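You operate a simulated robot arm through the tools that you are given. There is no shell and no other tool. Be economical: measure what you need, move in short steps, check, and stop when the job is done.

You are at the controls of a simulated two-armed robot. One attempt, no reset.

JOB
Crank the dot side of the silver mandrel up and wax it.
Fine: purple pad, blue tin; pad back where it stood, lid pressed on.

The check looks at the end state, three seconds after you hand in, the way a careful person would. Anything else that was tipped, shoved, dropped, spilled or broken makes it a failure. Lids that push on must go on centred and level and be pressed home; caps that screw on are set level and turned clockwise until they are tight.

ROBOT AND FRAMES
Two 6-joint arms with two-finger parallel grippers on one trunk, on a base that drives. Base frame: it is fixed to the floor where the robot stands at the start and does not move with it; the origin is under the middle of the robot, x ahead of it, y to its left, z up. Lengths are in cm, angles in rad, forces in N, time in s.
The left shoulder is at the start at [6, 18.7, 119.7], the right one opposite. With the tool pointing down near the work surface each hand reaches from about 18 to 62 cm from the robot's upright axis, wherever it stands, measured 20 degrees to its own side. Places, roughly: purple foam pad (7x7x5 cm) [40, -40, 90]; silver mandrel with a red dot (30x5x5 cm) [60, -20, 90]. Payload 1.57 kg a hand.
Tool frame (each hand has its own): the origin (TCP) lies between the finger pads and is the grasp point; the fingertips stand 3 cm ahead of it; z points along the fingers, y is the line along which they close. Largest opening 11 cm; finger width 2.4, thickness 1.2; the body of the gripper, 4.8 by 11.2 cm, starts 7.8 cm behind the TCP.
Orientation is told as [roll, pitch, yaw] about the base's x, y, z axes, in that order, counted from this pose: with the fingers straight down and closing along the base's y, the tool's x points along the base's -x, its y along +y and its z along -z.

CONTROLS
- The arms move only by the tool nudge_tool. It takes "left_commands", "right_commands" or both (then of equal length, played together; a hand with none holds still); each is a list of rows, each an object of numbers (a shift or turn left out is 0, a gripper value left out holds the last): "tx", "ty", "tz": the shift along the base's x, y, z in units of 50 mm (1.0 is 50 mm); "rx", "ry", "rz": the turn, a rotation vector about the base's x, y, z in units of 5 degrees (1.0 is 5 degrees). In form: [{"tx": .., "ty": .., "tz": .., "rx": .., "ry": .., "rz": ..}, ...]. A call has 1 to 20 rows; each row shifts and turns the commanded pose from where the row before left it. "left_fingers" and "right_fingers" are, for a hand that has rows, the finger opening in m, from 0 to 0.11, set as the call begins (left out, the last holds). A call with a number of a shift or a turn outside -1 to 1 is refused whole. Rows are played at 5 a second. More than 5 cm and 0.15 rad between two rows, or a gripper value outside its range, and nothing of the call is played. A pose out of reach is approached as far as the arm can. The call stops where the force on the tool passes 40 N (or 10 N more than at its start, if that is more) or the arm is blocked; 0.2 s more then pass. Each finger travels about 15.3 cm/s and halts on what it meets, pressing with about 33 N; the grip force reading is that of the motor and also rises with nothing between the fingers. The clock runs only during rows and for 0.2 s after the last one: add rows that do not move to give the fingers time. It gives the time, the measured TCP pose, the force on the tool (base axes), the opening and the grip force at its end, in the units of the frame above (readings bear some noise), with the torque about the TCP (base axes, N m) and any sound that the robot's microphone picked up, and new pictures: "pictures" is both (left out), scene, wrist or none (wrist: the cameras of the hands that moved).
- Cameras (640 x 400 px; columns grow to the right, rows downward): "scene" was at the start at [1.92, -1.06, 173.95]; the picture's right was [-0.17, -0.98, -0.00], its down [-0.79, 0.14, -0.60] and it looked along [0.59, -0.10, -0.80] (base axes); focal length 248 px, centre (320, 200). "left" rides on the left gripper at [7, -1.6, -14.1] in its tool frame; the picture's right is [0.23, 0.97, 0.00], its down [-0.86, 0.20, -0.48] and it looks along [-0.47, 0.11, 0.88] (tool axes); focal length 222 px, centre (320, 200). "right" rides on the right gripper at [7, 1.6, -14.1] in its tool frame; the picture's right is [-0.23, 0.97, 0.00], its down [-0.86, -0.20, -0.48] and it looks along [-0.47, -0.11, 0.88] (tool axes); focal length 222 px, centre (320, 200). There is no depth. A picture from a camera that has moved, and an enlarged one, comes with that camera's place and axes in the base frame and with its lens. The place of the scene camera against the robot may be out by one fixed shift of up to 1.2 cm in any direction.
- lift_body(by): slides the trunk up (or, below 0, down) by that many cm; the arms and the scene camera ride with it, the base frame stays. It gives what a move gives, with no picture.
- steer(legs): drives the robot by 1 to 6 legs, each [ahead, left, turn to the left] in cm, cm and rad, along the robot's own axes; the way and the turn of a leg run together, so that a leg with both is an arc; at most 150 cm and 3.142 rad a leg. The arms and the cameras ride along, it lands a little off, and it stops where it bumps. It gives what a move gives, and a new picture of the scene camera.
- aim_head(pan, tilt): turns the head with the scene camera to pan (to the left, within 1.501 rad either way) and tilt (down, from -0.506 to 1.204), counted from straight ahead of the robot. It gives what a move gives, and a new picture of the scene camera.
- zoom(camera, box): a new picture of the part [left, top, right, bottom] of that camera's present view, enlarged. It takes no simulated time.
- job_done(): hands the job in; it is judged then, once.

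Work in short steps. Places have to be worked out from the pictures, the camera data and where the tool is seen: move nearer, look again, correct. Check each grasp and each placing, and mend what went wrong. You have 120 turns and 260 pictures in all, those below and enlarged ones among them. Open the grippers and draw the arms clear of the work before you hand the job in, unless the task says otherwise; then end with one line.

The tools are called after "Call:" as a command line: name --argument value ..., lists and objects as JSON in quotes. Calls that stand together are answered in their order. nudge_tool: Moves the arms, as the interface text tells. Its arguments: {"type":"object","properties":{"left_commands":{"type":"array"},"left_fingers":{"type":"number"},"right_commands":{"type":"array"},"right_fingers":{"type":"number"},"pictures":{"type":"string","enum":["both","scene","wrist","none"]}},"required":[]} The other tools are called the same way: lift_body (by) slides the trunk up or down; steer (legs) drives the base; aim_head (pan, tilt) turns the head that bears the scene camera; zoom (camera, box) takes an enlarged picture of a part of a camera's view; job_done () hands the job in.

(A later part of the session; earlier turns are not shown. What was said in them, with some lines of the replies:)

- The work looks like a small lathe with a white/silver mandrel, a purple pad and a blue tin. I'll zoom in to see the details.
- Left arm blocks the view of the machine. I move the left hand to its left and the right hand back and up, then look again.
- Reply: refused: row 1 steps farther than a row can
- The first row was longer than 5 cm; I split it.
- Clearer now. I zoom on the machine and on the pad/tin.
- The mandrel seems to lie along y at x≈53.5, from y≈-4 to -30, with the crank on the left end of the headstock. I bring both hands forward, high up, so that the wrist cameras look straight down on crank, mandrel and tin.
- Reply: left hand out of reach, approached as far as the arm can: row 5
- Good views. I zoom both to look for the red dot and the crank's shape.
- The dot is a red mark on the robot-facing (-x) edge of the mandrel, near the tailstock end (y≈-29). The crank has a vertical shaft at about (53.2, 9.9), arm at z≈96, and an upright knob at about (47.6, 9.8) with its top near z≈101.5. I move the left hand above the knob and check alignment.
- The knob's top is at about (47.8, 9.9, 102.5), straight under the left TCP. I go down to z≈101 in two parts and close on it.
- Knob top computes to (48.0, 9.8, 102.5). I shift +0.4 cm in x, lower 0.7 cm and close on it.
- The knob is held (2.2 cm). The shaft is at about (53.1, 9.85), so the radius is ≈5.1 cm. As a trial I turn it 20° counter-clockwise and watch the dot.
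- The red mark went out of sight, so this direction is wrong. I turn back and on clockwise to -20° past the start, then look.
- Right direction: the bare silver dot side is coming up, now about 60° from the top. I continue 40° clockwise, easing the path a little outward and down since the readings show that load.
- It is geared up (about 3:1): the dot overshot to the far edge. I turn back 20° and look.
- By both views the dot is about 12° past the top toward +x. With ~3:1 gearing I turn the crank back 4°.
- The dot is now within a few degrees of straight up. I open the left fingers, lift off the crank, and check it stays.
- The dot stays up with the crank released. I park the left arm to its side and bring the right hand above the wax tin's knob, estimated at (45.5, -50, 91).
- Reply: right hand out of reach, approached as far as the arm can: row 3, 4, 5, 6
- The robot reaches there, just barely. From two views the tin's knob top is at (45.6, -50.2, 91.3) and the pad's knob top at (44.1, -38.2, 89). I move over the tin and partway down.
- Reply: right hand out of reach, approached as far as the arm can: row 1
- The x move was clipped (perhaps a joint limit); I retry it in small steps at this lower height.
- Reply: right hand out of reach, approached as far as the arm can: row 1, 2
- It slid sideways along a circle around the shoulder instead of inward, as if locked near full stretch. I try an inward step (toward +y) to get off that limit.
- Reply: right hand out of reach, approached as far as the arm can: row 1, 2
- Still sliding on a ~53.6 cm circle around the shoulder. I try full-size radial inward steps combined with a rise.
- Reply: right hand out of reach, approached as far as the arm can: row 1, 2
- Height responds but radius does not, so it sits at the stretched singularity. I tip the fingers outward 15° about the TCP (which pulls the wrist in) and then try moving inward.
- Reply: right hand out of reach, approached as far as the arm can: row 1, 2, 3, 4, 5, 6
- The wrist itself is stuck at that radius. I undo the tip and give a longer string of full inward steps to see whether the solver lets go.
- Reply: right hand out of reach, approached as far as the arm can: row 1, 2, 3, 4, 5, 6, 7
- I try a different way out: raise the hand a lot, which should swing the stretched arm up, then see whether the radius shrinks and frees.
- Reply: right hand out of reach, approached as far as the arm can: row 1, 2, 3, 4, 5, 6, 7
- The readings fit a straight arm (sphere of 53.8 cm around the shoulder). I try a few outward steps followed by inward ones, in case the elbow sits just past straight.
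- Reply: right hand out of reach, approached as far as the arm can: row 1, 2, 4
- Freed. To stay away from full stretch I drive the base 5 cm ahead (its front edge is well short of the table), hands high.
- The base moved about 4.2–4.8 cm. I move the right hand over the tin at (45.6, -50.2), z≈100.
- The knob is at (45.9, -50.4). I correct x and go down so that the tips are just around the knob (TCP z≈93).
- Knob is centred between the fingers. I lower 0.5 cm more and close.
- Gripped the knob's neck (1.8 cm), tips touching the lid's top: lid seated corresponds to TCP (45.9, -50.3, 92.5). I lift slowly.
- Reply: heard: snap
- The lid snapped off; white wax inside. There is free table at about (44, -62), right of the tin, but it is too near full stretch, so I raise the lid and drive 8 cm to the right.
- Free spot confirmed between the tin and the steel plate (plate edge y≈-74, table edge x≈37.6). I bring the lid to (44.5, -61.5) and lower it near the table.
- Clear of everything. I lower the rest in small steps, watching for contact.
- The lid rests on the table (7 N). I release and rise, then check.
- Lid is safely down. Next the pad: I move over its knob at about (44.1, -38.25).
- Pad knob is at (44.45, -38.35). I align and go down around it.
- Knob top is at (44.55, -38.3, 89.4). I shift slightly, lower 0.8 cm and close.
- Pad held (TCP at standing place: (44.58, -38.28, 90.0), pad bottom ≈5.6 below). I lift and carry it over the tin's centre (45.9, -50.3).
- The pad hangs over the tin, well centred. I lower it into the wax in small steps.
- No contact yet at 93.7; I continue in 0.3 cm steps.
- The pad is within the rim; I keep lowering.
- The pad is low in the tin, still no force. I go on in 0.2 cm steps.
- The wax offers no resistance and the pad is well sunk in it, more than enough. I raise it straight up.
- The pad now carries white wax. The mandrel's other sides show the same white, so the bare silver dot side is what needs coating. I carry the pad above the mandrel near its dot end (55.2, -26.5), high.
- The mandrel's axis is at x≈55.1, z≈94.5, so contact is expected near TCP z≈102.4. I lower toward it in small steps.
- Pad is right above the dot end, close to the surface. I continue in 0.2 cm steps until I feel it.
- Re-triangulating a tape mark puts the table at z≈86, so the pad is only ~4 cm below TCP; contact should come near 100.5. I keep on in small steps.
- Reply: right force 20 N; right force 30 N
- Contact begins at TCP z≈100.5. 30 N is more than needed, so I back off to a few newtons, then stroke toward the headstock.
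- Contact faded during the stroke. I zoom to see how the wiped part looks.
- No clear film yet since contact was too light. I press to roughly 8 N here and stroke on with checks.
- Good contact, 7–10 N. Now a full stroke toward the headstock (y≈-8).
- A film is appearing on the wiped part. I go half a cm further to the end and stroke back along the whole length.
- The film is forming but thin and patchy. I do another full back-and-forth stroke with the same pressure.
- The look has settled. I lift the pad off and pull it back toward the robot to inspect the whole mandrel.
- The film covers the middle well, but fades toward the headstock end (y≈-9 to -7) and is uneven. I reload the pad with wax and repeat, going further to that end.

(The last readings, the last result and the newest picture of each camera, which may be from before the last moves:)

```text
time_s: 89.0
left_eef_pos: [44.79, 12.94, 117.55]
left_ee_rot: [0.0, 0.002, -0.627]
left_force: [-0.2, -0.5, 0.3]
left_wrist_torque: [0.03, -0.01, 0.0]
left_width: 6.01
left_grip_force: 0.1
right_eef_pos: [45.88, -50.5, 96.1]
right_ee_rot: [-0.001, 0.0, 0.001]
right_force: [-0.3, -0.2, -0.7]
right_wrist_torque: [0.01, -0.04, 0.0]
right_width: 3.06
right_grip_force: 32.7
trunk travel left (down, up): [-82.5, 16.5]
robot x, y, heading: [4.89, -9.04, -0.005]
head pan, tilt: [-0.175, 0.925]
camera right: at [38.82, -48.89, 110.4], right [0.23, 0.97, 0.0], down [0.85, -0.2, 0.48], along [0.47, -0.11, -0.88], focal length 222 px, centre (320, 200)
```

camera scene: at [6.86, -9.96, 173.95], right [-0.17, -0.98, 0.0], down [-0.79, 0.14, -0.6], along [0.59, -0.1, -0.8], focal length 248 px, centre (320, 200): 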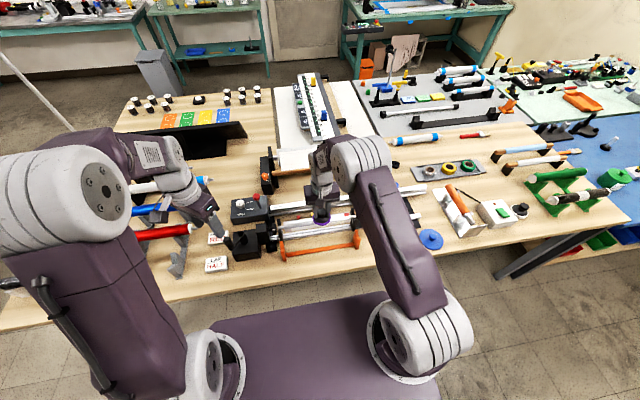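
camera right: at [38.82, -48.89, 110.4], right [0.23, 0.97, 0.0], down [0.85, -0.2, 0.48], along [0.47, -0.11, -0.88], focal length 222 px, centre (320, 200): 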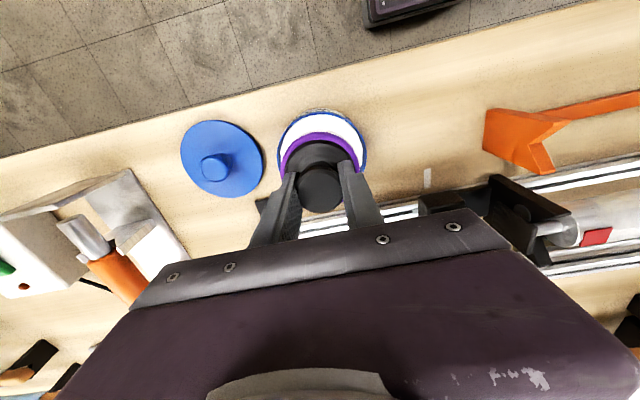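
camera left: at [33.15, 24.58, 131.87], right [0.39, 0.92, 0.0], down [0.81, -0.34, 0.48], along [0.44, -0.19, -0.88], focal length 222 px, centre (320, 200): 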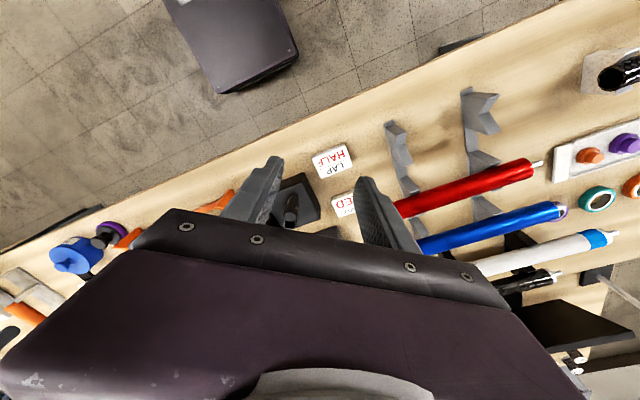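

Centred over the tin. I dip to TCP z≈91.4, hold, and rise again.

Call:
nudge_tool --right_commands '[{"ty": 0.04, "tz": -0.3}, {"tz": -0.3}, {"tz": -0.3}, {"tz": -0.04}, {}, {}, {"tz": 0.5}, {"tz": 0.8}, {"tz": 0.8}, {"tz": 0.8}, {}]' --pictures "none"

Call:
nudge_tool --right_commands '[{"ty": 0.8, "tx": 0.4}, {"ty": 0.8, "tx": 0.5}, {"ty": 0.8, "tx": 0.5}, {"ty": 0.8, "tx": 0.5}, {"ty": 0.8}, {"ty": 0.74}, {}]' --pictures "none"

```text
time_s: 91.4
left_eef_pos: [44.79, 13.0, 117.66]
left_ee_rot: [0.001, 0.0, -0.629]
left_force: [-0.1, -0.9, 0.3]
left_wrist_torque: [0.02, 0.04, -0.01]
left_width: 6.0
left_grip_force: 0.0
right_eef_pos: [45.86, -50.2, 106.03]
right_ee_rot: [-0.001, 0.0, 0.0]
right_force: [-0.8, -1.3, -0.5]
right_wrist_torque: [0.03, 0.01, 0.01]
right_width: 3.04
right_grip_force: 33.0
trunk travel left (down, up): [-82.5, 16.5]
robot x, y, heading: [5.31, -8.98, 0.004]
head pan, tilt: [-0.175, 0.925]
```

```text
time_s: 93.0
left_eef_pos: [44.81, 12.94, 117.54]
left_ee_rot: [0.001, 0.002, -0.628]
left_force: [-0.3, -0.3, 0.2]
left_wrist_torque: [0.0, 0.0, 0.0]
left_width: 6.01
left_grip_force: 0.0
right_eef_pos: [55.33, -26.58, 106.05]
right_ee_rot: [-0.001, 0.001, -0.001]
right_force: [0.0, -0.2, -0.5]
right_wrist_torque: [0.02, 0.0, 0.02]
right_width: 3.09
right_grip_force: 33.1
trunk travel left (down, up): [-82.5, 16.5]
robot x, y, heading: [5.28, -8.85, 0.004]
head pan, tilt: [-0.175, 0.925]
```

Loaded again. I go to the headstock end first (y≈-7.5), descend to light contact there.

Call:
nudge_tool --right_commands '[{"ty": 0.8}, {"ty": 0.8}, {"ty": 0.8}, {"ty": 0.8}, {"ty": 0.62}, {}, {"tz": -0.5}, {"tz": -0.5}, {}]' --pictures "wrist"

Call:
zoom --camera "scene" --box '[250, 180, 330, 240]'

```text
time_s: 95.0
left_eef_pos: [44.63, 12.91, 117.69]
left_ee_rot: [0.0, -0.001, -0.629]
left_force: [0.0, -0.2, 0.0]
left_wrist_torque: [0.0, -0.01, -0.02]
left_width: 6.0
left_grip_force: 0.1
right_eef_pos: [55.27, -7.41, 101.07]
right_ee_rot: [0.0, 0.001, 0.001]
right_force: [-0.6, 0.2, -0.2]
right_wrist_torque: [-0.01, -0.01, 0.01]
right_width: 3.09
right_grip_force: 32.9
trunk travel left (down, up): [-82.5, 16.5]
robot x, y, heading: [4.87, -8.46, 0.003]
head pan, tilt: [-0.175, 0.925]
camera right: at [48.31, -5.78, 115.27], right [0.23, 0.97, 0.0], down [0.85, -0.2, 0.48], along [0.47, -0.11, -0.88], focal length 222 px, centre (320, 200)
```

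right: 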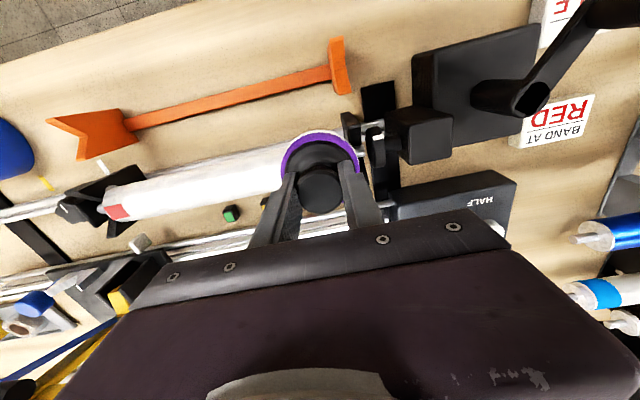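

```text
6.67 times, centred on (290, 210) of scene
camera zoom: at [6.81, -9.95, 173.95], right [-0.17, -0.98, 0.0], down [-0.79, 0.14, -0.6], along [0.59, -0.1, -0.8], focal length 1654 px, centre (520, 133)
```

zoom: 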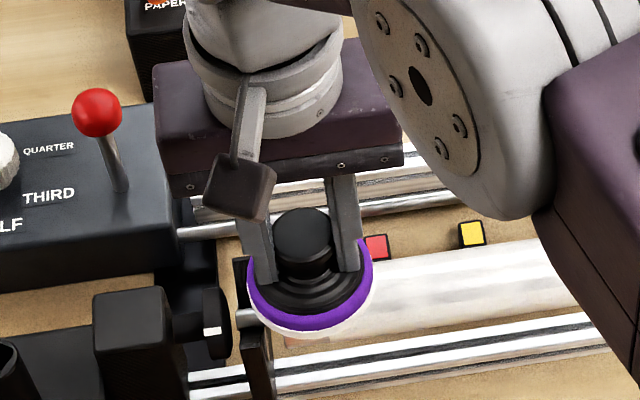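

Clear of the lever and the housing. I lower to contact.

Call:
nudge_tool --right_commands '[{"tz": -0.1}, {}]' --pictures "none"

Call:
nudge_tool --right_commands '[{"tz": -0.04}, {}]' --pictures "none"

```text
time_s: 95.6
left_eef_pos: [44.76, 12.99, 117.55]
left_ee_rot: [0.0, 0.001, -0.629]
left_force: [-0.9, -0.5, 0.4]
left_wrist_torque: [0.0, 0.0, -0.03]
left_width: 6.01
left_grip_force: 0.1
right_eef_pos: [55.27, -7.27, 100.54]
right_ee_rot: [0.0, 0.001, 0.0]
right_force: [-0.2, -0.1, -0.8]
right_wrist_torque: [-0.01, -0.02, -0.05]
right_width: 3.1
right_grip_force: 32.5
trunk travel left (down, up): [-82.5, 16.5]
robot x, y, heading: [5.13, -8.77, -0.0]
head pan, tilt: [-0.175, 0.925]
```

```text
time_s: 96.2
left_eef_pos: [44.73, 12.97, 117.5]
left_ee_rot: [-0.001, -0.001, -0.629]
left_force: [1.0, -0.2, 1.0]
left_wrist_torque: [0.01, 0.02, 0.01]
left_width: 6.02
left_grip_force: 0.1
right_eef_pos: [55.4, -7.29, 100.26]
right_ee_rot: [0.001, -0.002, 0.001]
right_force: [0.6, 0.0, 0.2]
right_wrist_torque: [0.0, 0.03, -0.02]
right_width: 3.11
right_grip_force: 33.2
trunk travel left (down, up): [-82.5, 16.5]
robot x, y, heading: [4.98, -8.28, -0.0]
head pan, tilt: [-0.175, 0.925]
```

Call:
nudge_tool --right_commands '[{"tz": -0.025}, {}]' --pictures "none"

Call:
nudge_tool --right_commands '[{"tz": -0.02}, {}]' --pictures "none"

```text
time_s: 96.8
left_eef_pos: [44.72, 12.94, 117.55]
left_ee_rot: [0.001, 0.001, -0.627]
left_force: [0.6, 0.4, -0.5]
left_wrist_torque: [-0.03, -0.01, 0.03]
left_width: 6.03
left_grip_force: 0.1
right_eef_pos: [55.43, -7.28, 100.23]
right_ee_rot: [0.002, -0.002, -0.001]
right_force: [0.4, -0.2, 3.1]
right_wrist_torque: [-0.01, 0.03, 0.01]
right_width: 3.06
right_grip_force: 32.3
trunk travel left (down, up): [-82.5, 16.5]
robot x, y, heading: [4.95, -8.95, 0.003]
head pan, tilt: [-0.175, 0.925]
```

```text
time_s: 97.4
left_eef_pos: [44.65, 12.97, 117.71]
left_ee_rot: [0.0, 0.001, -0.629]
left_force: [-0.7, 0.1, 0.6]
left_wrist_torque: [0.02, -0.01, -0.03]
left_width: 6.02
left_grip_force: 0.1
right_eef_pos: [55.31, -7.2, 100.2]
right_ee_rot: [-0.002, -0.004, 0.0]
right_force: [2.6, -0.7, 13.7]
right_wrist_torque: [-0.09, -0.1, -0.01]
right_width: 3.07
right_grip_force: 33.5
trunk travel left (down, up): [-82.5, 16.5]
robot x, y, heading: [4.79, -8.45, 0.004]
head pan, tilt: [-0.175, 0.925]
```

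In contact (~10 N). A short rub at this end, then a full stroke to the dot end.

Call:
nudge_tool --right_commands '[{"ty": -0.3}, {"ty": -0.3}, {"ty": 0.3}, {"ty": 0.3}, {"ty": -0.3}, {"ty": -0.3}, {"ty": -0.3}, {"ty": -0.3}, {"ty": -0.3}, {"ty": -0.3}, {"ty": -0.3}, {"ty": -0.3}, {"ty": -0.3}, {"ty": -0.3}, {"ty": -0.3}, {"ty": -0.3}, {"ty": -0.3}, {}]' --pictures "wrist"

Call:
zoom --camera "scene" --box '[270, 190, 350, 240]'

Call:
zoom --camera "right" --box '[340, 70, 600, 200]'

```text
time_s: 101.2
left_eef_pos: [44.74, 13.22, 117.64]
left_ee_rot: [-0.003, -0.001, -0.628]
left_force: [-0.6, -0.4, -0.3]
left_wrist_torque: [0.02, 0.0, -0.02]
left_width: 6.0
left_grip_force: 0.0
right_eef_pos: [55.33, -26.75, 100.32]
right_ee_rot: [-0.002, 0.001, 0.0]
right_force: [-1.6, 7.6, 9.5]
right_wrist_torque: [0.26, 0.03, 0.01]
right_width: 3.07
right_grip_force: 33.0
trunk travel left (down, up): [-82.5, 16.5]
robot x, y, heading: [4.96, -8.97, -0.001]
head pan, tilt: [-0.175, 0.925]
camera right: at [48.17, -25.18, 114.42], right [0.23, 0.97, 0.0], down [0.85, -0.2, 0.48], along [0.47, -0.11, -0.88], focal length 222 px, centre (320, 200)
```

right: 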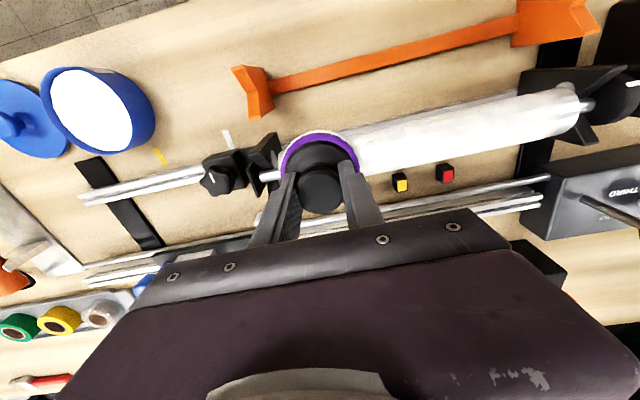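

```text
8.00 times, centred on (310, 215) of scene
camera zoom: at [6.68, -9.65, 173.95], right [-0.17, -0.98, 0.0], down [-0.79, 0.14, -0.6], along [0.59, -0.11, -0.8], focal length 1984 px, centre (400, 80)
```

zoom: 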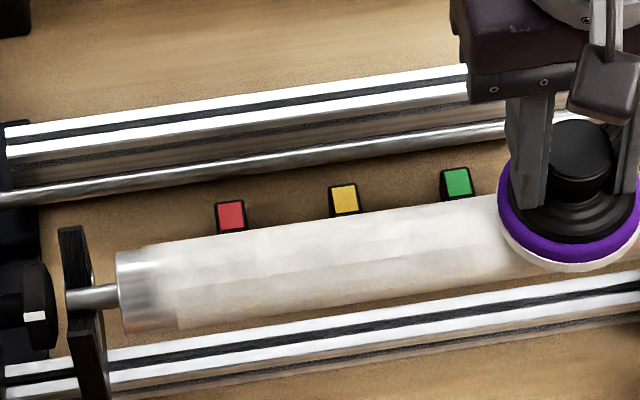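

```text
2.46 times, centred on (470, 135) of right
camera zoom: at [48.17, -25.18, 114.42], right [0.23, 0.97, 0.0], down [0.85, -0.2, 0.48], along [0.47, -0.11, -0.88], focal length 547 px, centre (-49, 360)
```

zoom: 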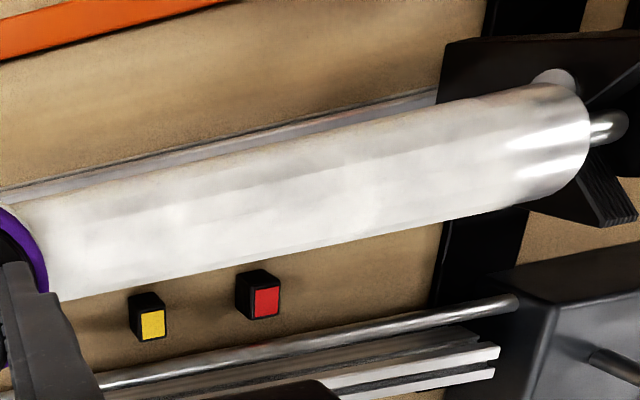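

Much denser now and reaching the headstock margin. One more return stroke evens it out.

Call:
nudge_tool --right_commands '[{"ty": -0.06}, {"ty": 0.44}, {"ty": 0.44}, {"ty": 0.44}, {"ty": 0.44}, {"ty": 0.44}, {"ty": 0.44}, {"ty": 0.44}, {"ty": 0.44}, {"ty": 0.44}, {}, {"ty": -0.44}, {"ty": -0.44}, {"ty": -0.44}, {"ty": -0.44}, {"ty": -0.44}, {"ty": -0.44}, {"ty": -0.44}, {"ty": -0.44}, {"ty": -0.4}]' --pictures "none"

Call:
nudge_tool --right_commands '[{}, {"tz": 0.6}, {"tz": 0.9}, {"tz": 0.8}, {"ty": -0.8}, {"ty": -0.8}, {}]' --pictures "wrist"

Call:
zoom --camera "scene" --box '[270, 180, 370, 240]'

Call:
zoom --camera "right" --box '[320, 40, 600, 200]'

```text
time_s: 105.4
left_eef_pos: [44.6, 13.08, 117.57]
left_ee_rot: [-0.001, 0.0, -0.628]
left_force: [0.1, 0.1, 0.2]
left_wrist_torque: [0.0, 0.0, -0.02]
left_width: 5.99
left_grip_force: 0.0
right_eef_pos: [55.14, -26.78, 100.15]
right_ee_rot: [-0.001, -0.001, -0.001]
right_force: [0.3, 4.8, 5.1]
right_wrist_torque: [0.2, -0.01, -0.01]
right_width: 3.05
right_grip_force: 33.0
trunk travel left (down, up): [-82.5, 16.5]
robot x, y, heading: [5.35, -9.08, -0.0]
head pan, tilt: [-0.175, 0.925]
```

```text
time_s: 107.0
left_eef_pos: [44.61, 13.07, 117.59]
left_ee_rot: [-0.002, 0.0, -0.628]
left_force: [0.2, 0.3, -0.6]
left_wrist_torque: [0.02, -0.01, 0.0]
left_width: 6.01
left_grip_force: 0.1
right_eef_pos: [55.38, -34.87, 111.75]
right_ee_rot: [-0.003, -0.001, 0.001]
right_force: [0.0, 0.7, -1.2]
right_wrist_torque: [0.04, -0.02, 0.03]
right_width: 3.07
right_grip_force: 33.4
trunk travel left (down, up): [-82.5, 16.5]
robot x, y, heading: [5.03, -8.7, -0.002]
head pan, tilt: [-0.175, 0.925]
camera right: at [48.29, -33.34, 125.83], right [0.23, 0.97, 0.0], down [0.86, -0.2, 0.48], along [0.47, -0.11, -0.88], focal length 222 px, centre (320, 200)
```

right: 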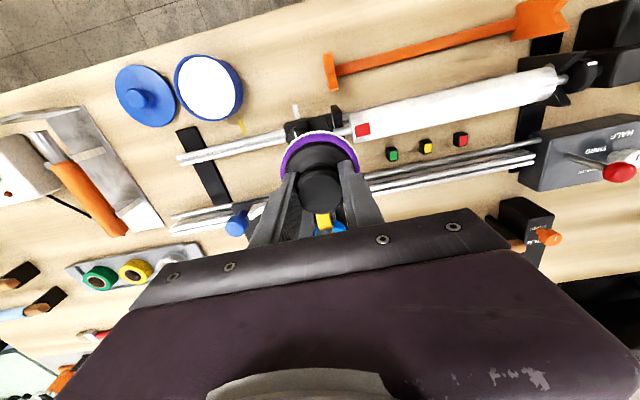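

```text
6.40 times, centred on (320, 210) of scene
camera zoom: at [6.82, -9.76, 173.95], right [-0.17, -0.98, 0.0], down [-0.79, 0.14, -0.6], along [0.59, -0.11, -0.8], focal length 1588 px, centre (320, 136)
```

zoom: 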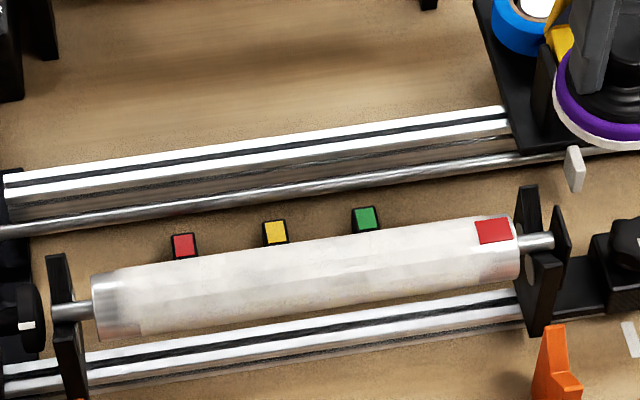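

```text
2.29 times, centred on (460, 120) of right
camera zoom: at [48.29, -33.34, 125.83], right [0.23, 0.97, 0.0], down [0.86, -0.2, 0.48], along [0.47, -0.11, -0.88], focal length 508 px, centre (0, 383)
```

zoom: 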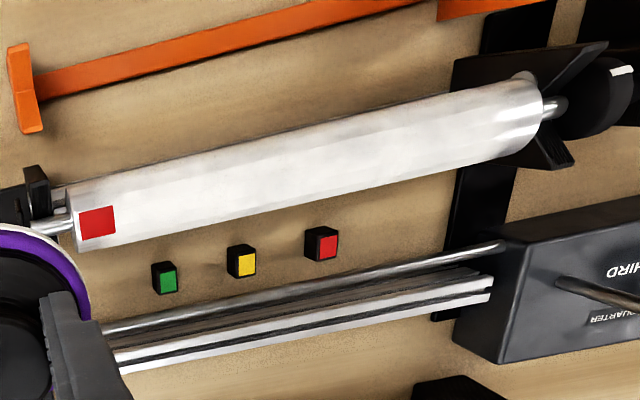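

The dot side is evenly white now and the dot is straight up. I take the pad back to its place at (44.58, -38.28) and lower near the table.

Call:
nudge_tool --right_commands '[{"tx": -0.7, "ty": -0.2}, {"tx": -0.8, "ty": -0.25}, {"tx": -0.66, "ty": -0.23}, {}, {"tz": -0.9}, {"tz": -0.9}, {"tz": -0.9}, {"tz": -0.9}, {}]' --pictures "wrist"

```text
time_s: 109.0
left_eef_pos: [44.72, 13.0, 117.43]
left_ee_rot: [0.002, 0.001, -0.63]
left_force: [-0.7, 0.0, 0.1]
left_wrist_torque: [-0.01, 0.0, -0.01]
left_width: 6.02
left_grip_force: 0.0
right_eef_pos: [44.58, -38.44, 93.56]
right_ee_rot: [0.002, -0.002, 0.0]
right_force: [0.3, 0.0, 0.0]
right_wrist_torque: [-0.01, 0.01, -0.02]
right_width: 3.08
right_grip_force: 33.0
trunk travel left (down, up): [-82.5, 16.5]
robot x, y, heading: [4.81, -9.05, 0.002]
head pan, tilt: [-0.175, 0.925]
camera right: at [37.57, -36.83, 107.91], right [0.23, 0.97, 0.0], down [0.85, -0.2, 0.48], along [0.47, -0.11, -0.88], focal length 222 px, centre (320, 200)
```

right: 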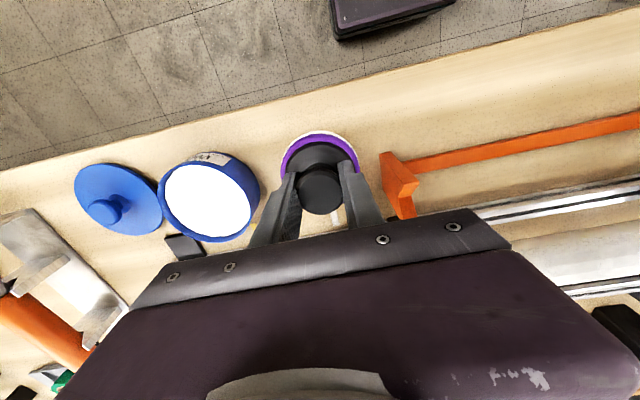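

Over its place. I lower the rest gently until it stands.

Call:
nudge_tool --right_commands '[{"ty": 0.03, "tz": -0.5}, {"tz": -0.16}, {}]' --pictures "none"

Call:
nudge_tool --right_commands '[{"tz": -0.05}, {}]' --pictures "none"

```text
time_s: 109.8
left_eef_pos: [44.72, 13.12, 117.53]
left_ee_rot: [0.001, -0.001, -0.629]
left_force: [1.0, -1.2, -0.5]
left_wrist_torque: [-0.01, 0.02, -0.01]
left_width: 6.03
left_grip_force: 0.1
right_eef_pos: [44.51, -38.16, 90.39]
right_ee_rot: [0.001, -0.001, -0.001]
right_force: [0.5, 0.5, 0.4]
right_wrist_torque: [0.02, 0.02, -0.01]
right_width: 3.07
right_grip_force: 32.7
trunk travel left (down, up): [-82.5, 16.5]
robot x, y, heading: [4.73, -8.81, -0.003]
head pan, tilt: [-0.175, 0.925]
```

```text
time_s: 110.4
left_eef_pos: [44.7, 12.99, 117.57]
left_ee_rot: [0.003, 0.0, -0.628]
left_force: [0.7, 0.6, 0.6]
left_wrist_torque: [0.0, 0.01, -0.01]
left_width: 6.03
left_grip_force: 0.0
right_eef_pos: [44.56, -38.22, 90.12]
right_ee_rot: [0.0, 0.0, 0.0]
right_force: [0.1, -0.5, -0.4]
right_wrist_torque: [-0.02, -0.03, 0.04]
right_width: 3.08
right_grip_force: 32.8
trunk travel left (down, up): [-82.5, 16.5]
robot x, y, heading: [5.22, -8.91, 0.001]
head pan, tilt: [-0.175, 0.925]
```

Call:
nudge_tool --right_commands '[{"tz": -0.04}, {}]' --pictures "none"

Call:
nudge_tool --right_commands '[{"tz": -0.03}, {}]' --pictures "none"

```text
time_s: 111.0
left_eef_pos: [44.78, 13.1, 117.62]
left_ee_rot: [0.0, 0.001, -0.628]
left_force: [0.0, 0.7, 0.0]
left_wrist_torque: [0.01, 0.0, -0.04]
left_width: 6.0
left_grip_force: 0.1
right_eef_pos: [44.54, -38.17, 89.81]
right_ee_rot: [-0.001, -0.002, 0.0]
right_force: [-0.2, -0.8, -1.0]
right_wrist_torque: [0.02, 0.02, -0.01]
right_width: 3.08
right_grip_force: 32.8
trunk travel left (down, up): [-82.5, 16.5]
robot x, y, heading: [4.6, -9.15, 0.002]
head pan, tilt: [-0.175, 0.925]
```

```text
time_s: 111.6
left_eef_pos: [44.81, 12.98, 117.69]
left_ee_rot: [0.0, 0.001, -0.629]
left_force: [0.1, 0.3, 0.8]
left_wrist_torque: [-0.01, -0.01, -0.01]
left_width: 6.0
left_grip_force: 0.1
right_eef_pos: [44.65, -38.22, 89.73]
right_ee_rot: [0.0, 0.001, 0.0]
right_force: [1.1, -0.1, 0.9]
right_wrist_torque: [0.04, 0.07, 0.0]
right_width: 3.08
right_grip_force: 33.5
trunk travel left (down, up): [-82.5, 16.5]
robot x, y, heading: [5.45, -8.66, 0.007]
head pan, tilt: [-0.175, 0.925]
```

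One more small step to feel the table.

Call:
nudge_tool --right_commands '[{"tz": -0.025}, {}]' --pictures "none"

```text
time_s: 112.2
left_eef_pos: [44.75, 13.07, 117.69]
left_ee_rot: [0.001, 0.0, -0.629]
left_force: [-0.5, 0.0, 0.2]
left_wrist_torque: [-0.04, 0.01, 0.03]
left_width: 5.99
left_grip_force: 0.0
right_eef_pos: [44.48, -38.21, 89.71]
right_ee_rot: [-0.002, -0.001, -0.001]
right_force: [1.1, -1.6, 13.4]
right_wrist_torque: [0.01, 0.3, 0.0]
right_width: 3.09
right_grip_force: 32.9
trunk travel left (down, up): [-82.5, 16.5]
robot x, y, heading: [4.73, -8.92, 0.003]
head pan, tilt: [-0.175, 0.925]
```

The pad stands (13 N). I ease up a hair, open, and rise.

Call:
nudge_tool --right_commands '[{"tz": 0.02}, {}]' --pictures "none"

Call:
nudge_tool --right_commands '[{}, {}, {"tz": 0.4}, {"tz": 0.9}, {"tz": 0.9}, {}]' --right_fingers 0.055 --pictures "wrist"

```text
time_s: 112.8
left_eef_pos: [44.71, 13.05, 117.7]
left_ee_rot: [-0.001, 0.001, -0.629]
left_force: [-0.7, -0.2, -0.3]
left_wrist_torque: [0.0, 0.01, 0.0]
left_width: 5.99
left_grip_force: 0.0
right_eef_pos: [44.59, -38.22, 89.61]
right_ee_rot: [0.0, 0.001, -0.001]
right_force: [2.7, -0.9, 6.0]
right_wrist_torque: [-0.01, 0.08, 0.04]
right_width: 3.06
right_grip_force: 33.3
trunk travel left (down, up): [-82.5, 16.5]
robot x, y, heading: [4.97, -8.55, 0.001]
head pan, tilt: [-0.175, 0.925]
```

```text
time_s: 114.2
left_eef_pos: [44.9, 12.94, 117.56]
left_ee_rot: [0.0, 0.001, -0.627]
left_force: [0.0, 0.2, 0.2]
left_wrist_torque: [-0.03, 0.01, 0.01]
left_width: 5.98
left_grip_force: 0.0
right_eef_pos: [44.54, -38.28, 100.65]
right_ee_rot: [-0.001, 0.001, 0.0]
right_force: [0.8, 0.7, 0.2]
right_wrist_torque: [0.05, 0.02, -0.03]
right_width: 5.49
right_grip_force: 0.1
trunk travel left (down, up): [-82.5, 16.5]
robot x, y, heading: [5.19, -9.05, 0.001]
head pan, tilt: [-0.175, 0.925]
camera right: at [37.54, -36.68, 114.96], right [0.23, 0.97, 0.0], down [0.86, -0.2, 0.48], along [0.47, -0.11, -0.88], focal length 222 px, centre (320, 200)
```

right: 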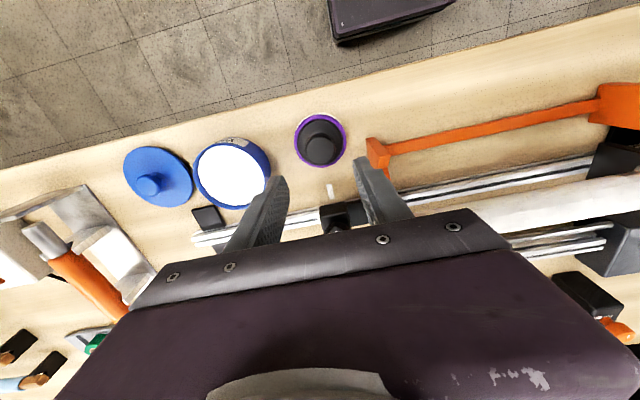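

The pad stands where it was. Now the lid: over to (44.55, -61.63) and down partway.

Call:
nudge_tool --right_commands '[{"ty": -0.95}, {"ty": -0.95}, {"ty": -0.95}, {"ty": -0.95}, {"ty": -0.87}, {"tz": -0.9}, {"tz": -0.6}, {}]' --right_fingers 0.06 --pictures "wrist"

Call:
zoom --camera "right" --box '[220, 90, 460, 240]'

```text
time_s: 116.0
left_eef_pos: [44.85, 12.99, 117.53]
left_ee_rot: [0.001, 0.0, -0.628]
left_force: [-0.5, -0.4, -0.1]
left_wrist_torque: [0.0, 0.01, 0.02]
left_width: 6.0
left_grip_force: 0.1
right_eef_pos: [44.64, -61.55, 93.17]
right_ee_rot: [0.0, 0.0, -0.002]
right_force: [1.1, -0.9, -0.1]
right_wrist_torque: [0.01, -0.02, -0.03]
right_width: 6.0
right_grip_force: 0.0
trunk travel left (down, up): [-82.5, 16.5]
robot x, y, heading: [5.01, -9.03, 0.004]
head pan, tilt: [-0.175, 0.925]
camera right: at [37.53, -60.02, 107.36], right [0.23, 0.97, 0.0], down [0.85, -0.2, 0.48], along [0.47, -0.11, -0.88], focal length 222 px, centre (320, 200)
```

right: 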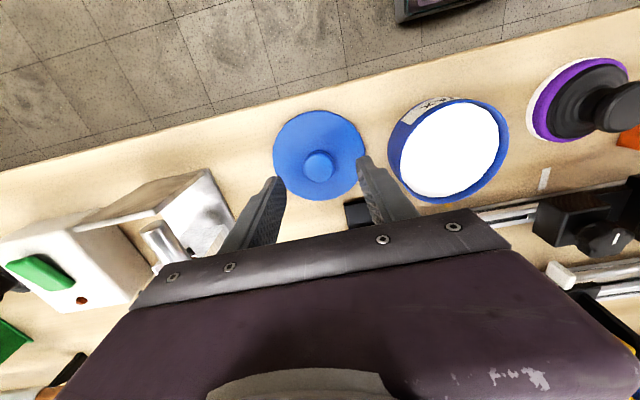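

```text
2.67 times, centred on (340, 165) of right
camera zoom: at [37.53, -60.02, 107.36], right [0.23, 0.97, 0.0], down [0.85, -0.2, 0.48], along [0.47, -0.11, -0.88], focal length 592 px, centre (267, 293)
```

zoom: 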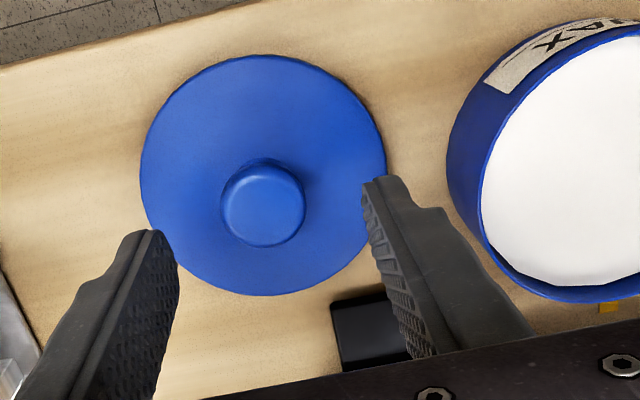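

Lid knob is right under the TCP. I go down to the release height and close on it.

Call:
nudge_tool --right_commands '[{"tz": -0.5}, {"tz": -0.33, "ty": -0.01}, {}]' --pictures "none"

Call:
nudge_tool --right_commands '[{}, {}, {}]' --right_fingers 0.01 --pictures "none"

```text
time_s: 116.8
left_eef_pos: [44.79, 13.0, 117.6]
left_ee_rot: [0.001, 0.0, -0.63]
left_force: [-0.3, 0.8, 0.1]
left_wrist_torque: [0.0, -0.02, 0.0]
left_width: 6.01
left_grip_force: 0.0
right_eef_pos: [44.51, -61.66, 89.18]
right_ee_rot: [0.0, 0.0, -0.001]
right_force: [-1.0, -0.2, -0.1]
right_wrist_torque: [0.02, 0.01, 0.02]
right_width: 5.99
right_grip_force: 0.0
trunk travel left (down, up): [-82.5, 16.5]
robot x, y, heading: [4.74, -8.77, 0.003]
head pan, tilt: [-0.175, 0.925]
```

```text
time_s: 117.6
left_eef_pos: [44.8, 13.0, 117.67]
left_ee_rot: [-0.001, 0.0, -0.627]
left_force: [0.0, -0.7, -0.5]
left_wrist_torque: [0.01, -0.01, -0.02]
left_width: 6.0
left_grip_force: 0.0
right_eef_pos: [44.55, -61.63, 89.1]
right_ee_rot: [0.0, -0.002, -0.001]
right_force: [0.0, -0.2, 0.4]
right_wrist_torque: [0.01, 0.02, -0.04]
right_width: 1.79
right_grip_force: 32.6
trunk travel left (down, up): [-82.5, 16.5]
robot x, y, heading: [5.18, -8.92, 0.003]
head pan, tilt: [-0.175, 0.925]
```

Gripped. I lift and carry it over the tin at (45.88, -50.31).

Call:
nudge_tool --right_commands '[{"tz": 0.8}, {"tz": 0.9}, {"ty": 0.9, "tx": 0.1}, {"ty": 0.9, "tx": 0.166}, {"ty": 0.46}, {}, {}]' --pictures "both"

Call:
zoom --camera "scene" --box '[360, 200, 460, 270]'

Call:
zoom --camera "right" --box '[220, 70, 460, 220]'

```text
time_s: 119.2
left_eef_pos: [44.72, 13.08, 117.6]
left_ee_rot: [-0.001, 0.001, -0.629]
left_force: [-1.1, 0.1, 0.6]
left_wrist_torque: [-0.01, -0.02, -0.03]
left_width: 6.01
left_grip_force: 0.0
right_eef_pos: [45.88, -50.17, 97.55]
right_ee_rot: [0.002, 0.0, 0.001]
right_force: [0.0, 0.1, 0.3]
right_wrist_torque: [0.0, -0.01, -0.01]
right_width: 1.74
right_grip_force: 32.3
trunk travel left (down, up): [-82.5, 16.5]
robot x, y, heading: [5.22, -8.66, 0.004]
head pan, tilt: [-0.175, 0.925]
camera scene: at [6.88, -9.89, 173.95], right [-0.17, -0.98, 0.0], down [-0.79, 0.14, -0.6], along [0.59, -0.1, -0.8], focal length 248 px, centre (320, 200)
camera right: at [38.84, -48.7, 111.77], right [0.23, 0.97, 0.0], down [0.86, -0.2, 0.48], along [0.47, -0.11, -0.88], focal length 222 px, centre (320, 200)
```

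scene: 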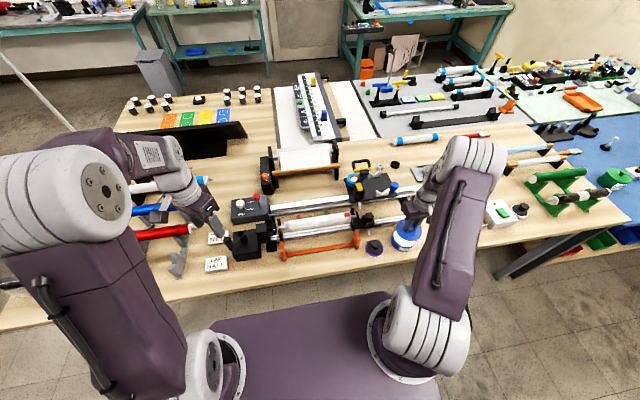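
right: 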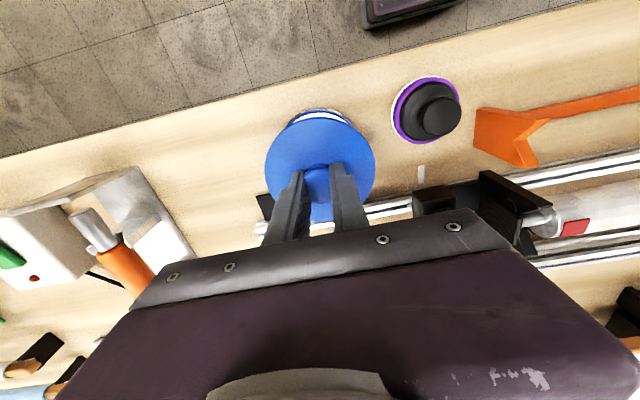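

```text
5.71 times, centred on (410, 235) of scene
camera zoom: at [6.88, -9.89, 173.95], right [-0.17, -0.98, 0.0], down [-0.79, 0.14, -0.6], along [0.59, -0.1, -0.8], focal length 1418 px, centre (-194, 0)
```

zoom: 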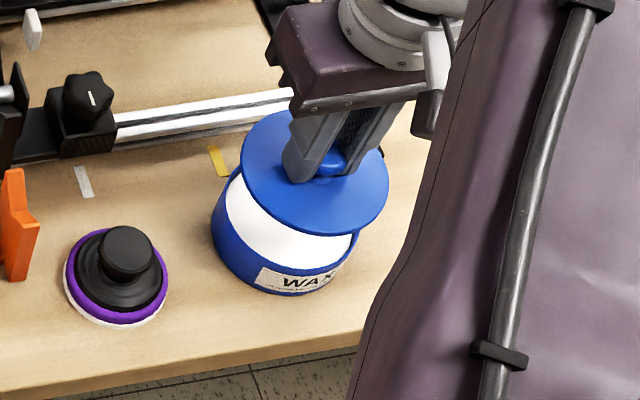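

```text
2.67 times, centred on (340, 145) of right
camera zoom: at [38.84, -48.7, 111.77], right [0.23, 0.97, 0.0], down [0.86, -0.2, 0.48], along [0.47, -0.11, -0.88], focal length 592 px, centre (267, 347)
```

zoom: 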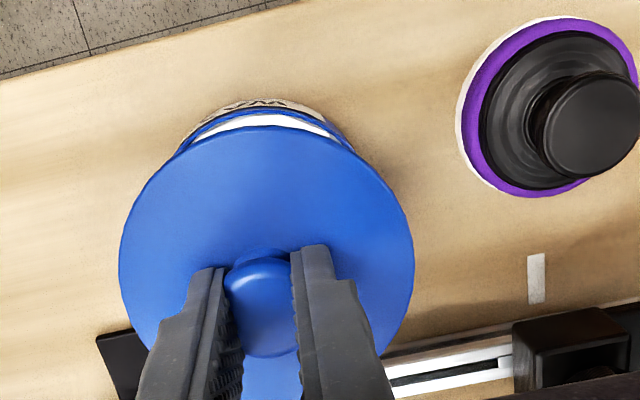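

Aligned as at the lift-off. I lower until near seating, then press in small steps.

Call:
nudge_tool --right_commands '[{"ty": -0.025, "tz": -0.4}, {"tz": -0.36}, {}]' --pictures "none"

Call:
nudge_tool --right_commands '[{"tz": -0.06}, {}]' --pictures "none"

Call:
nudge_tool --right_commands '[{"tz": -0.06}, {}]' --pictures "none"

```text
time_s: 120.0
left_eef_pos: [44.73, 12.99, 117.6]
left_ee_rot: [0.0, -0.002, -0.628]
left_force: [0.0, 0.3, -0.7]
left_wrist_torque: [0.02, -0.01, 0.0]
left_width: 6.01
left_grip_force: 0.0
right_eef_pos: [45.77, -50.39, 93.7]
right_ee_rot: [0.0, 0.001, 0.001]
right_force: [-0.3, 0.3, 1.3]
right_wrist_torque: [0.01, 0.0, -0.01]
right_width: 1.75
right_grip_force: 32.2
trunk travel left (down, up): [-82.5, 16.5]
robot x, y, heading: [5.25, -8.77, 0.002]
head pan, tilt: [-0.175, 0.925]
```

```text
time_s: 120.6
left_eef_pos: [44.75, 13.07, 117.5]
left_ee_rot: [0.0, 0.001, -0.628]
left_force: [0.1, -0.3, 0.4]
left_wrist_torque: [0.01, -0.02, -0.01]
left_width: 6.01
left_grip_force: 0.0
right_eef_pos: [45.95, -50.37, 93.48]
right_ee_rot: [-0.001, 0.0, -0.001]
right_force: [0.5, 0.5, 0.1]
right_wrist_torque: [0.01, 0.02, -0.01]
right_width: 1.74
right_grip_force: 32.5
trunk travel left (down, up): [-82.5, 16.5]
robot x, y, heading: [5.14, -8.54, -0.002]
head pan, tilt: [-0.175, 0.925]
```

```text
time_s: 121.2
left_eef_pos: [44.75, 12.96, 117.58]
left_ee_rot: [0.0, -0.001, -0.628]
left_force: [0.6, 0.2, 0.5]
left_wrist_torque: [-0.02, -0.01, 0.02]
left_width: 6.02
left_grip_force: 0.1
right_eef_pos: [45.93, -50.44, 93.19]
right_ee_rot: [0.0, -0.001, 0.001]
right_force: [-0.8, 0.5, 0.0]
right_wrist_torque: [-0.01, 0.0, 0.02]
right_width: 1.73
right_grip_force: 32.0
trunk travel left (down, up): [-82.5, 16.5]
robot x, y, heading: [5.14, -8.8, 0.004]
head pan, tilt: [-0.175, 0.925]
```

Call:
nudge_tool --right_commands '[{"tz": -0.05}, {}]' --pictures "none"

Call:
nudge_tool --right_commands '[{"tz": -0.04}, {}]' --pictures "wrist"

```text
time_s: 121.8
left_eef_pos: [44.77, 13.02, 117.64]
left_ee_rot: [0.0, 0.001, -0.629]
left_force: [0.5, -0.9, -0.3]
left_wrist_torque: [0.0, -0.03, -0.01]
left_width: 5.97
left_grip_force: 0.1
right_eef_pos: [45.81, -50.43, 92.83]
right_ee_rot: [-0.001, 0.001, 0.0]
right_force: [0.2, -0.2, -0.1]
right_wrist_torque: [-0.03, 0.0, 0.02]
right_width: 1.9
right_grip_force: 33.6
trunk travel left (down, up): [-82.5, 16.5]
robot x, y, heading: [4.95, -8.84, 0.002]
head pan, tilt: [-0.175, 0.925]
```

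```text
time_s: 122.4
left_eef_pos: [44.68, 13.06, 117.69]
left_ee_rot: [0.0, 0.001, -0.629]
left_force: [-0.4, 0.6, -0.1]
left_wrist_torque: [-0.02, -0.04, -0.02]
left_width: 6.01
left_grip_force: 0.0
right_eef_pos: [45.96, -50.23, 92.6]
right_ee_rot: [0.0, 0.0, 0.0]
right_force: [0.1, -0.6, -0.1]
right_wrist_torque: [0.02, 0.02, 0.04]
right_width: 2.12
right_grip_force: 33.0
trunk travel left (down, up): [-82.5, 16.5]
robot x, y, heading: [4.84, -8.74, 0.003]
head pan, tilt: [-0.175, 0.925]
camera right: at [38.87, -48.87, 106.9], right [0.23, 0.97, 0.0], down [0.86, -0.2, 0.48], along [0.47, -0.11, -0.88], focal length 222 px, centre (320, 200)
```

right: 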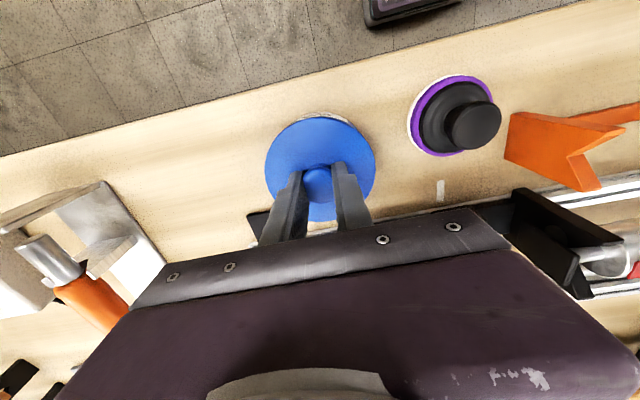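

The fingers slid a bit down the knob's flare, so the lid now rests on the rim. I keep pressing down until it snaps.

Call:
nudge_tool --right_commands '[{"tz": -0.04}, {}]' --pictures "none"

Call:
nudge_tool --right_commands '[{"tz": -0.04}, {}]' --pictures "none"

Call:
nudge_tool --right_commands '[{"tz": -0.04}, {}]' --pictures "none"

```text
time_s: 123.0
left_eef_pos: [44.65, 13.1, 117.61]
left_ee_rot: [0.0, 0.0, -0.63]
left_force: [-0.1, 1.2, 0.8]
left_wrist_torque: [0.01, 0.01, 0.01]
left_width: 6.0
left_grip_force: 0.1
right_eef_pos: [45.96, -50.32, 92.59]
right_ee_rot: [-0.001, -0.002, -0.001]
right_force: [1.5, 1.4, 5.0]
right_wrist_torque: [-0.05, -0.01, 0.02]
right_width: 2.09
right_grip_force: 32.7
trunk travel left (down, up): [-82.5, 16.5]
robot x, y, heading: [4.61, -9.09, -0.0]
head pan, tilt: [-0.175, 0.925]
heard: snap
```

```text
time_s: 123.6
left_eef_pos: [44.6, 13.22, 117.6]
left_ee_rot: [-0.004, -0.001, -0.63]
left_force: [0.4, -0.7, 0.3]
left_wrist_torque: [-0.05, 0.0, 0.01]
left_width: 5.99
left_grip_force: 0.0
right_eef_pos: [45.9, -50.42, 92.55]
right_ee_rot: [-0.004, -0.004, -0.002]
right_force: [4.1, 0.2, 20.9]
right_wrist_torque: [-0.04, -0.04, 0.0]
right_width: 2.09
right_grip_force: 32.8
trunk travel left (down, up): [-82.5, 16.5]
robot x, y, heading: [5.15, -9.19, -0.001]
head pan, tilt: [-0.175, 0.925]
```

```text
time_s: 124.2
left_eef_pos: [44.5, 13.3, 117.54]
left_ee_rot: [-0.003, -0.004, -0.629]
left_force: [-0.4, 0.4, 0.9]
left_wrist_torque: [0.01, 0.03, 0.0]
left_width: 6.0
left_grip_force: 0.1
right_eef_pos: [45.92, -50.23, 92.45]
right_ee_rot: [-0.005, -0.005, 0.001]
right_force: [5.8, -5.7, 37.7]
right_wrist_torque: [-0.07, -0.02, 0.06]
right_width: 2.11
right_grip_force: 32.7
trunk travel left (down, up): [-82.5, 16.5]
robot x, y, heading: [5.14, -9.09, 0.001]
head pan, tilt: [-0.175, 0.925]
```

It snapped home and the seat is solid (38 N at the same height as at the start). I ease the pressure, open wide and lift clear.

Call:
nudge_tool --right_commands '[{"tz": 0.06}, {}]' --pictures "none"

Call:
nudge_tool --right_commands '[{}, {}, {}, {"tz": 0.4}, {"tz": 0.9}, {"tz": 0.9}, {"tz": 0.9}, {"tx": -0.8}, {"tx": -0.8}, {}]' --right_fingers 0.065 --pictures "both"

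Call:
zoom --camera "right" --box '[200, 100, 520, 220]'

Call:
zoom --camera "scene" --box '[260, 180, 440, 270]'

```text
time_s: 124.8
left_eef_pos: [44.69, 13.07, 117.66]
left_ee_rot: [-0.002, -0.002, -0.628]
left_force: [0.1, 0.6, -0.3]
left_wrist_torque: [0.03, -0.02, 0.0]
left_width: 5.99
left_grip_force: 0.1
right_eef_pos: [45.86, -50.41, 92.46]
right_ee_rot: [-0.002, -0.001, -0.001]
right_force: [6.4, -3.6, 18.5]
right_wrist_torque: [-0.13, -0.23, 0.0]
right_width: 2.12
right_grip_force: 32.9
trunk travel left (down, up): [-82.5, 16.5]
robot x, y, heading: [5.23, -8.55, 0.005]
head pan, tilt: [-0.175, 0.925]
```

```text
time_s: 127.0
left_eef_pos: [44.86, 13.06, 117.63]
left_ee_rot: [-0.001, -0.001, -0.629]
left_force: [0.3, 0.5, -1.1]
left_wrist_torque: [-0.01, 0.03, 0.02]
left_width: 5.99
left_grip_force: 0.2
right_eef_pos: [37.88, -50.4, 108.0]
right_ee_rot: [0.002, 0.002, 0.0]
right_force: [-0.2, 0.0, -0.6]
right_wrist_torque: [0.01, 0.04, -0.01]
right_width: 6.49
right_grip_force: 0.1
trunk travel left (down, up): [-82.5, 16.5]
robot x, y, heading: [5.14, -9.3, 0.0]
head pan, tilt: [-0.175, 0.925]
camera scene: at [6.98, -9.9, 173.95], right [-0.17, -0.98, 0.0], down [-0.79, 0.14, -0.6], along [0.59, -0.1, -0.8], focal length 248 px, centre (320, 200)
camera right: at [30.83, -48.91, 122.11], right [0.23, 0.97, 0.0], down [0.86, -0.2, 0.48], along [0.47, -0.11, -0.88], focal length 222 px, centre (320, 200)
```

scene: 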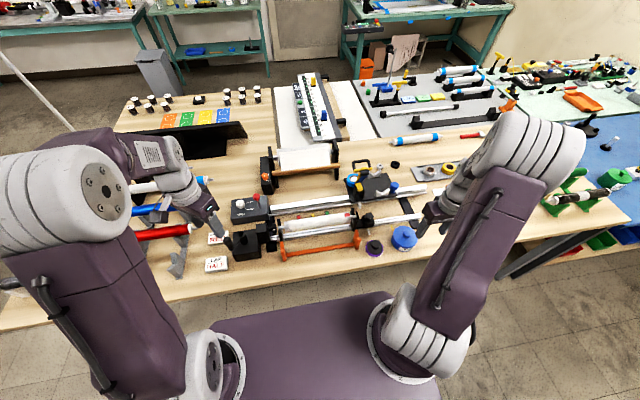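
right: 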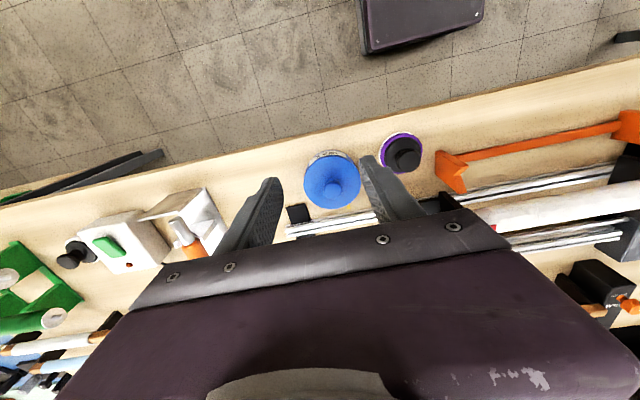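

```text
2.00 times, centred on (360, 160) of right
camera zoom: at [30.83, -48.91, 122.11], right [0.23, 0.97, 0.0], down [0.86, -0.2, 0.48], along [0.47, -0.11, -0.88], focal length 444 px, centre (240, 280)
```

zoom: 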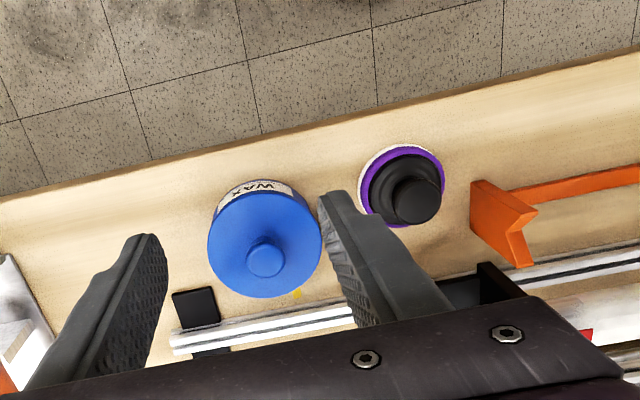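

```text
3.56 times, centred on (350, 225) of scene
camera zoom: at [6.98, -9.9, 173.95], right [-0.17, -0.98, 0.0], down [-0.79, 0.14, -0.6], along [0.59, -0.1, -0.8], focal length 882 px, centre (213, 111)
```

zoom: 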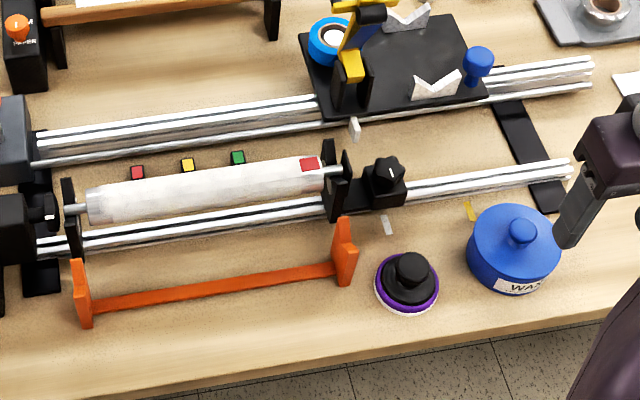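

Everything is in place: dot up, film even, pad back on its spot, lid level and home. I draw both arms clear, with open grippers.

Call:
nudge_tool --left_commands '[{"tz": 0.8}, {"tx": -0.9}, {"tx": -0.9}, {}]' --right_commands '[{"tz": 0.8}, {"tx": -0.8}, {"tx": -0.6}, {}]' --left_fingers 0.1 --right_fingers 0.1 --pictures "scene"

Call:
zoom --camera "scene" --box '[200, 170, 440, 290]'

```text
time_s: 128.0
left_eef_pos: [35.91, 13.18, 121.56]
left_ee_rot: [0.0, 0.002, -0.627]
left_force: [0.3, -0.4, 0.3]
left_wrist_torque: [-0.02, 0.05, 0.0]
left_width: 10.01
left_grip_force: 0.0
right_eef_pos: [31.0, -50.4, 111.82]
right_ee_rot: [0.001, 0.001, 0.002]
right_force: [0.1, 0.6, -0.1]
right_wrist_torque: [-0.01, 0.04, -0.01]
right_width: 9.99
right_grip_force: 0.2
trunk travel left (down, up): [-82.5, 16.5]
robot x, y, heading: [5.1, -9.01, 0.001]
head pan, tilt: [-0.175, 0.925]
camera scene: at [7.06, -9.88, 173.95], right [-0.17, -0.98, 0.0], down [-0.79, 0.14, -0.6], along [0.59, -0.11, -0.8], focal length 248 px, centre (320, 200)
```

scene: 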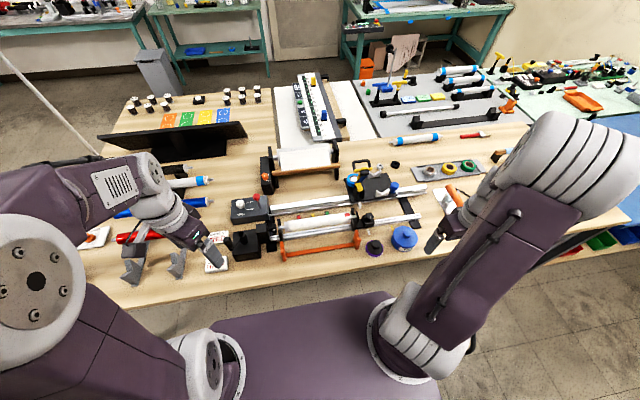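

```text
2.67 times, centred on (320, 230) of scene
camera zoom: at [7.06, -9.88, 173.95], right [-0.17, -0.98, 0.0], down [-0.79, 0.14, -0.6], along [0.59, -0.11, -0.8], focal length 662 px, centre (320, 120)
```

zoom: 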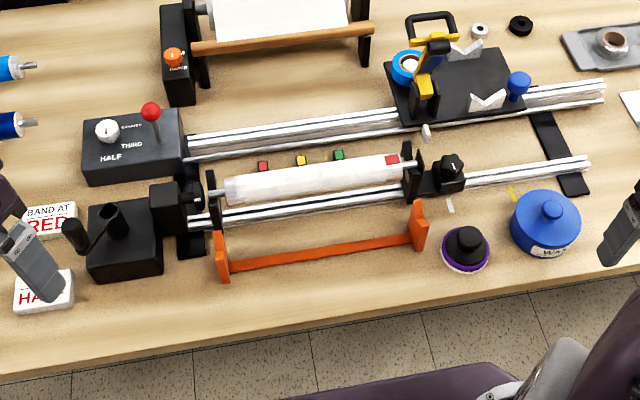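

The arms are clear and the work looks right, so I hand in.

Call:
job_done

```text
The job is handed in.
```

I cranked the mandrel's dot side up and waxed it evenly, put the purple pad back where it stood, pressed the blue tin's lid on until it snapped, and drew both arms clear with the grippers open.
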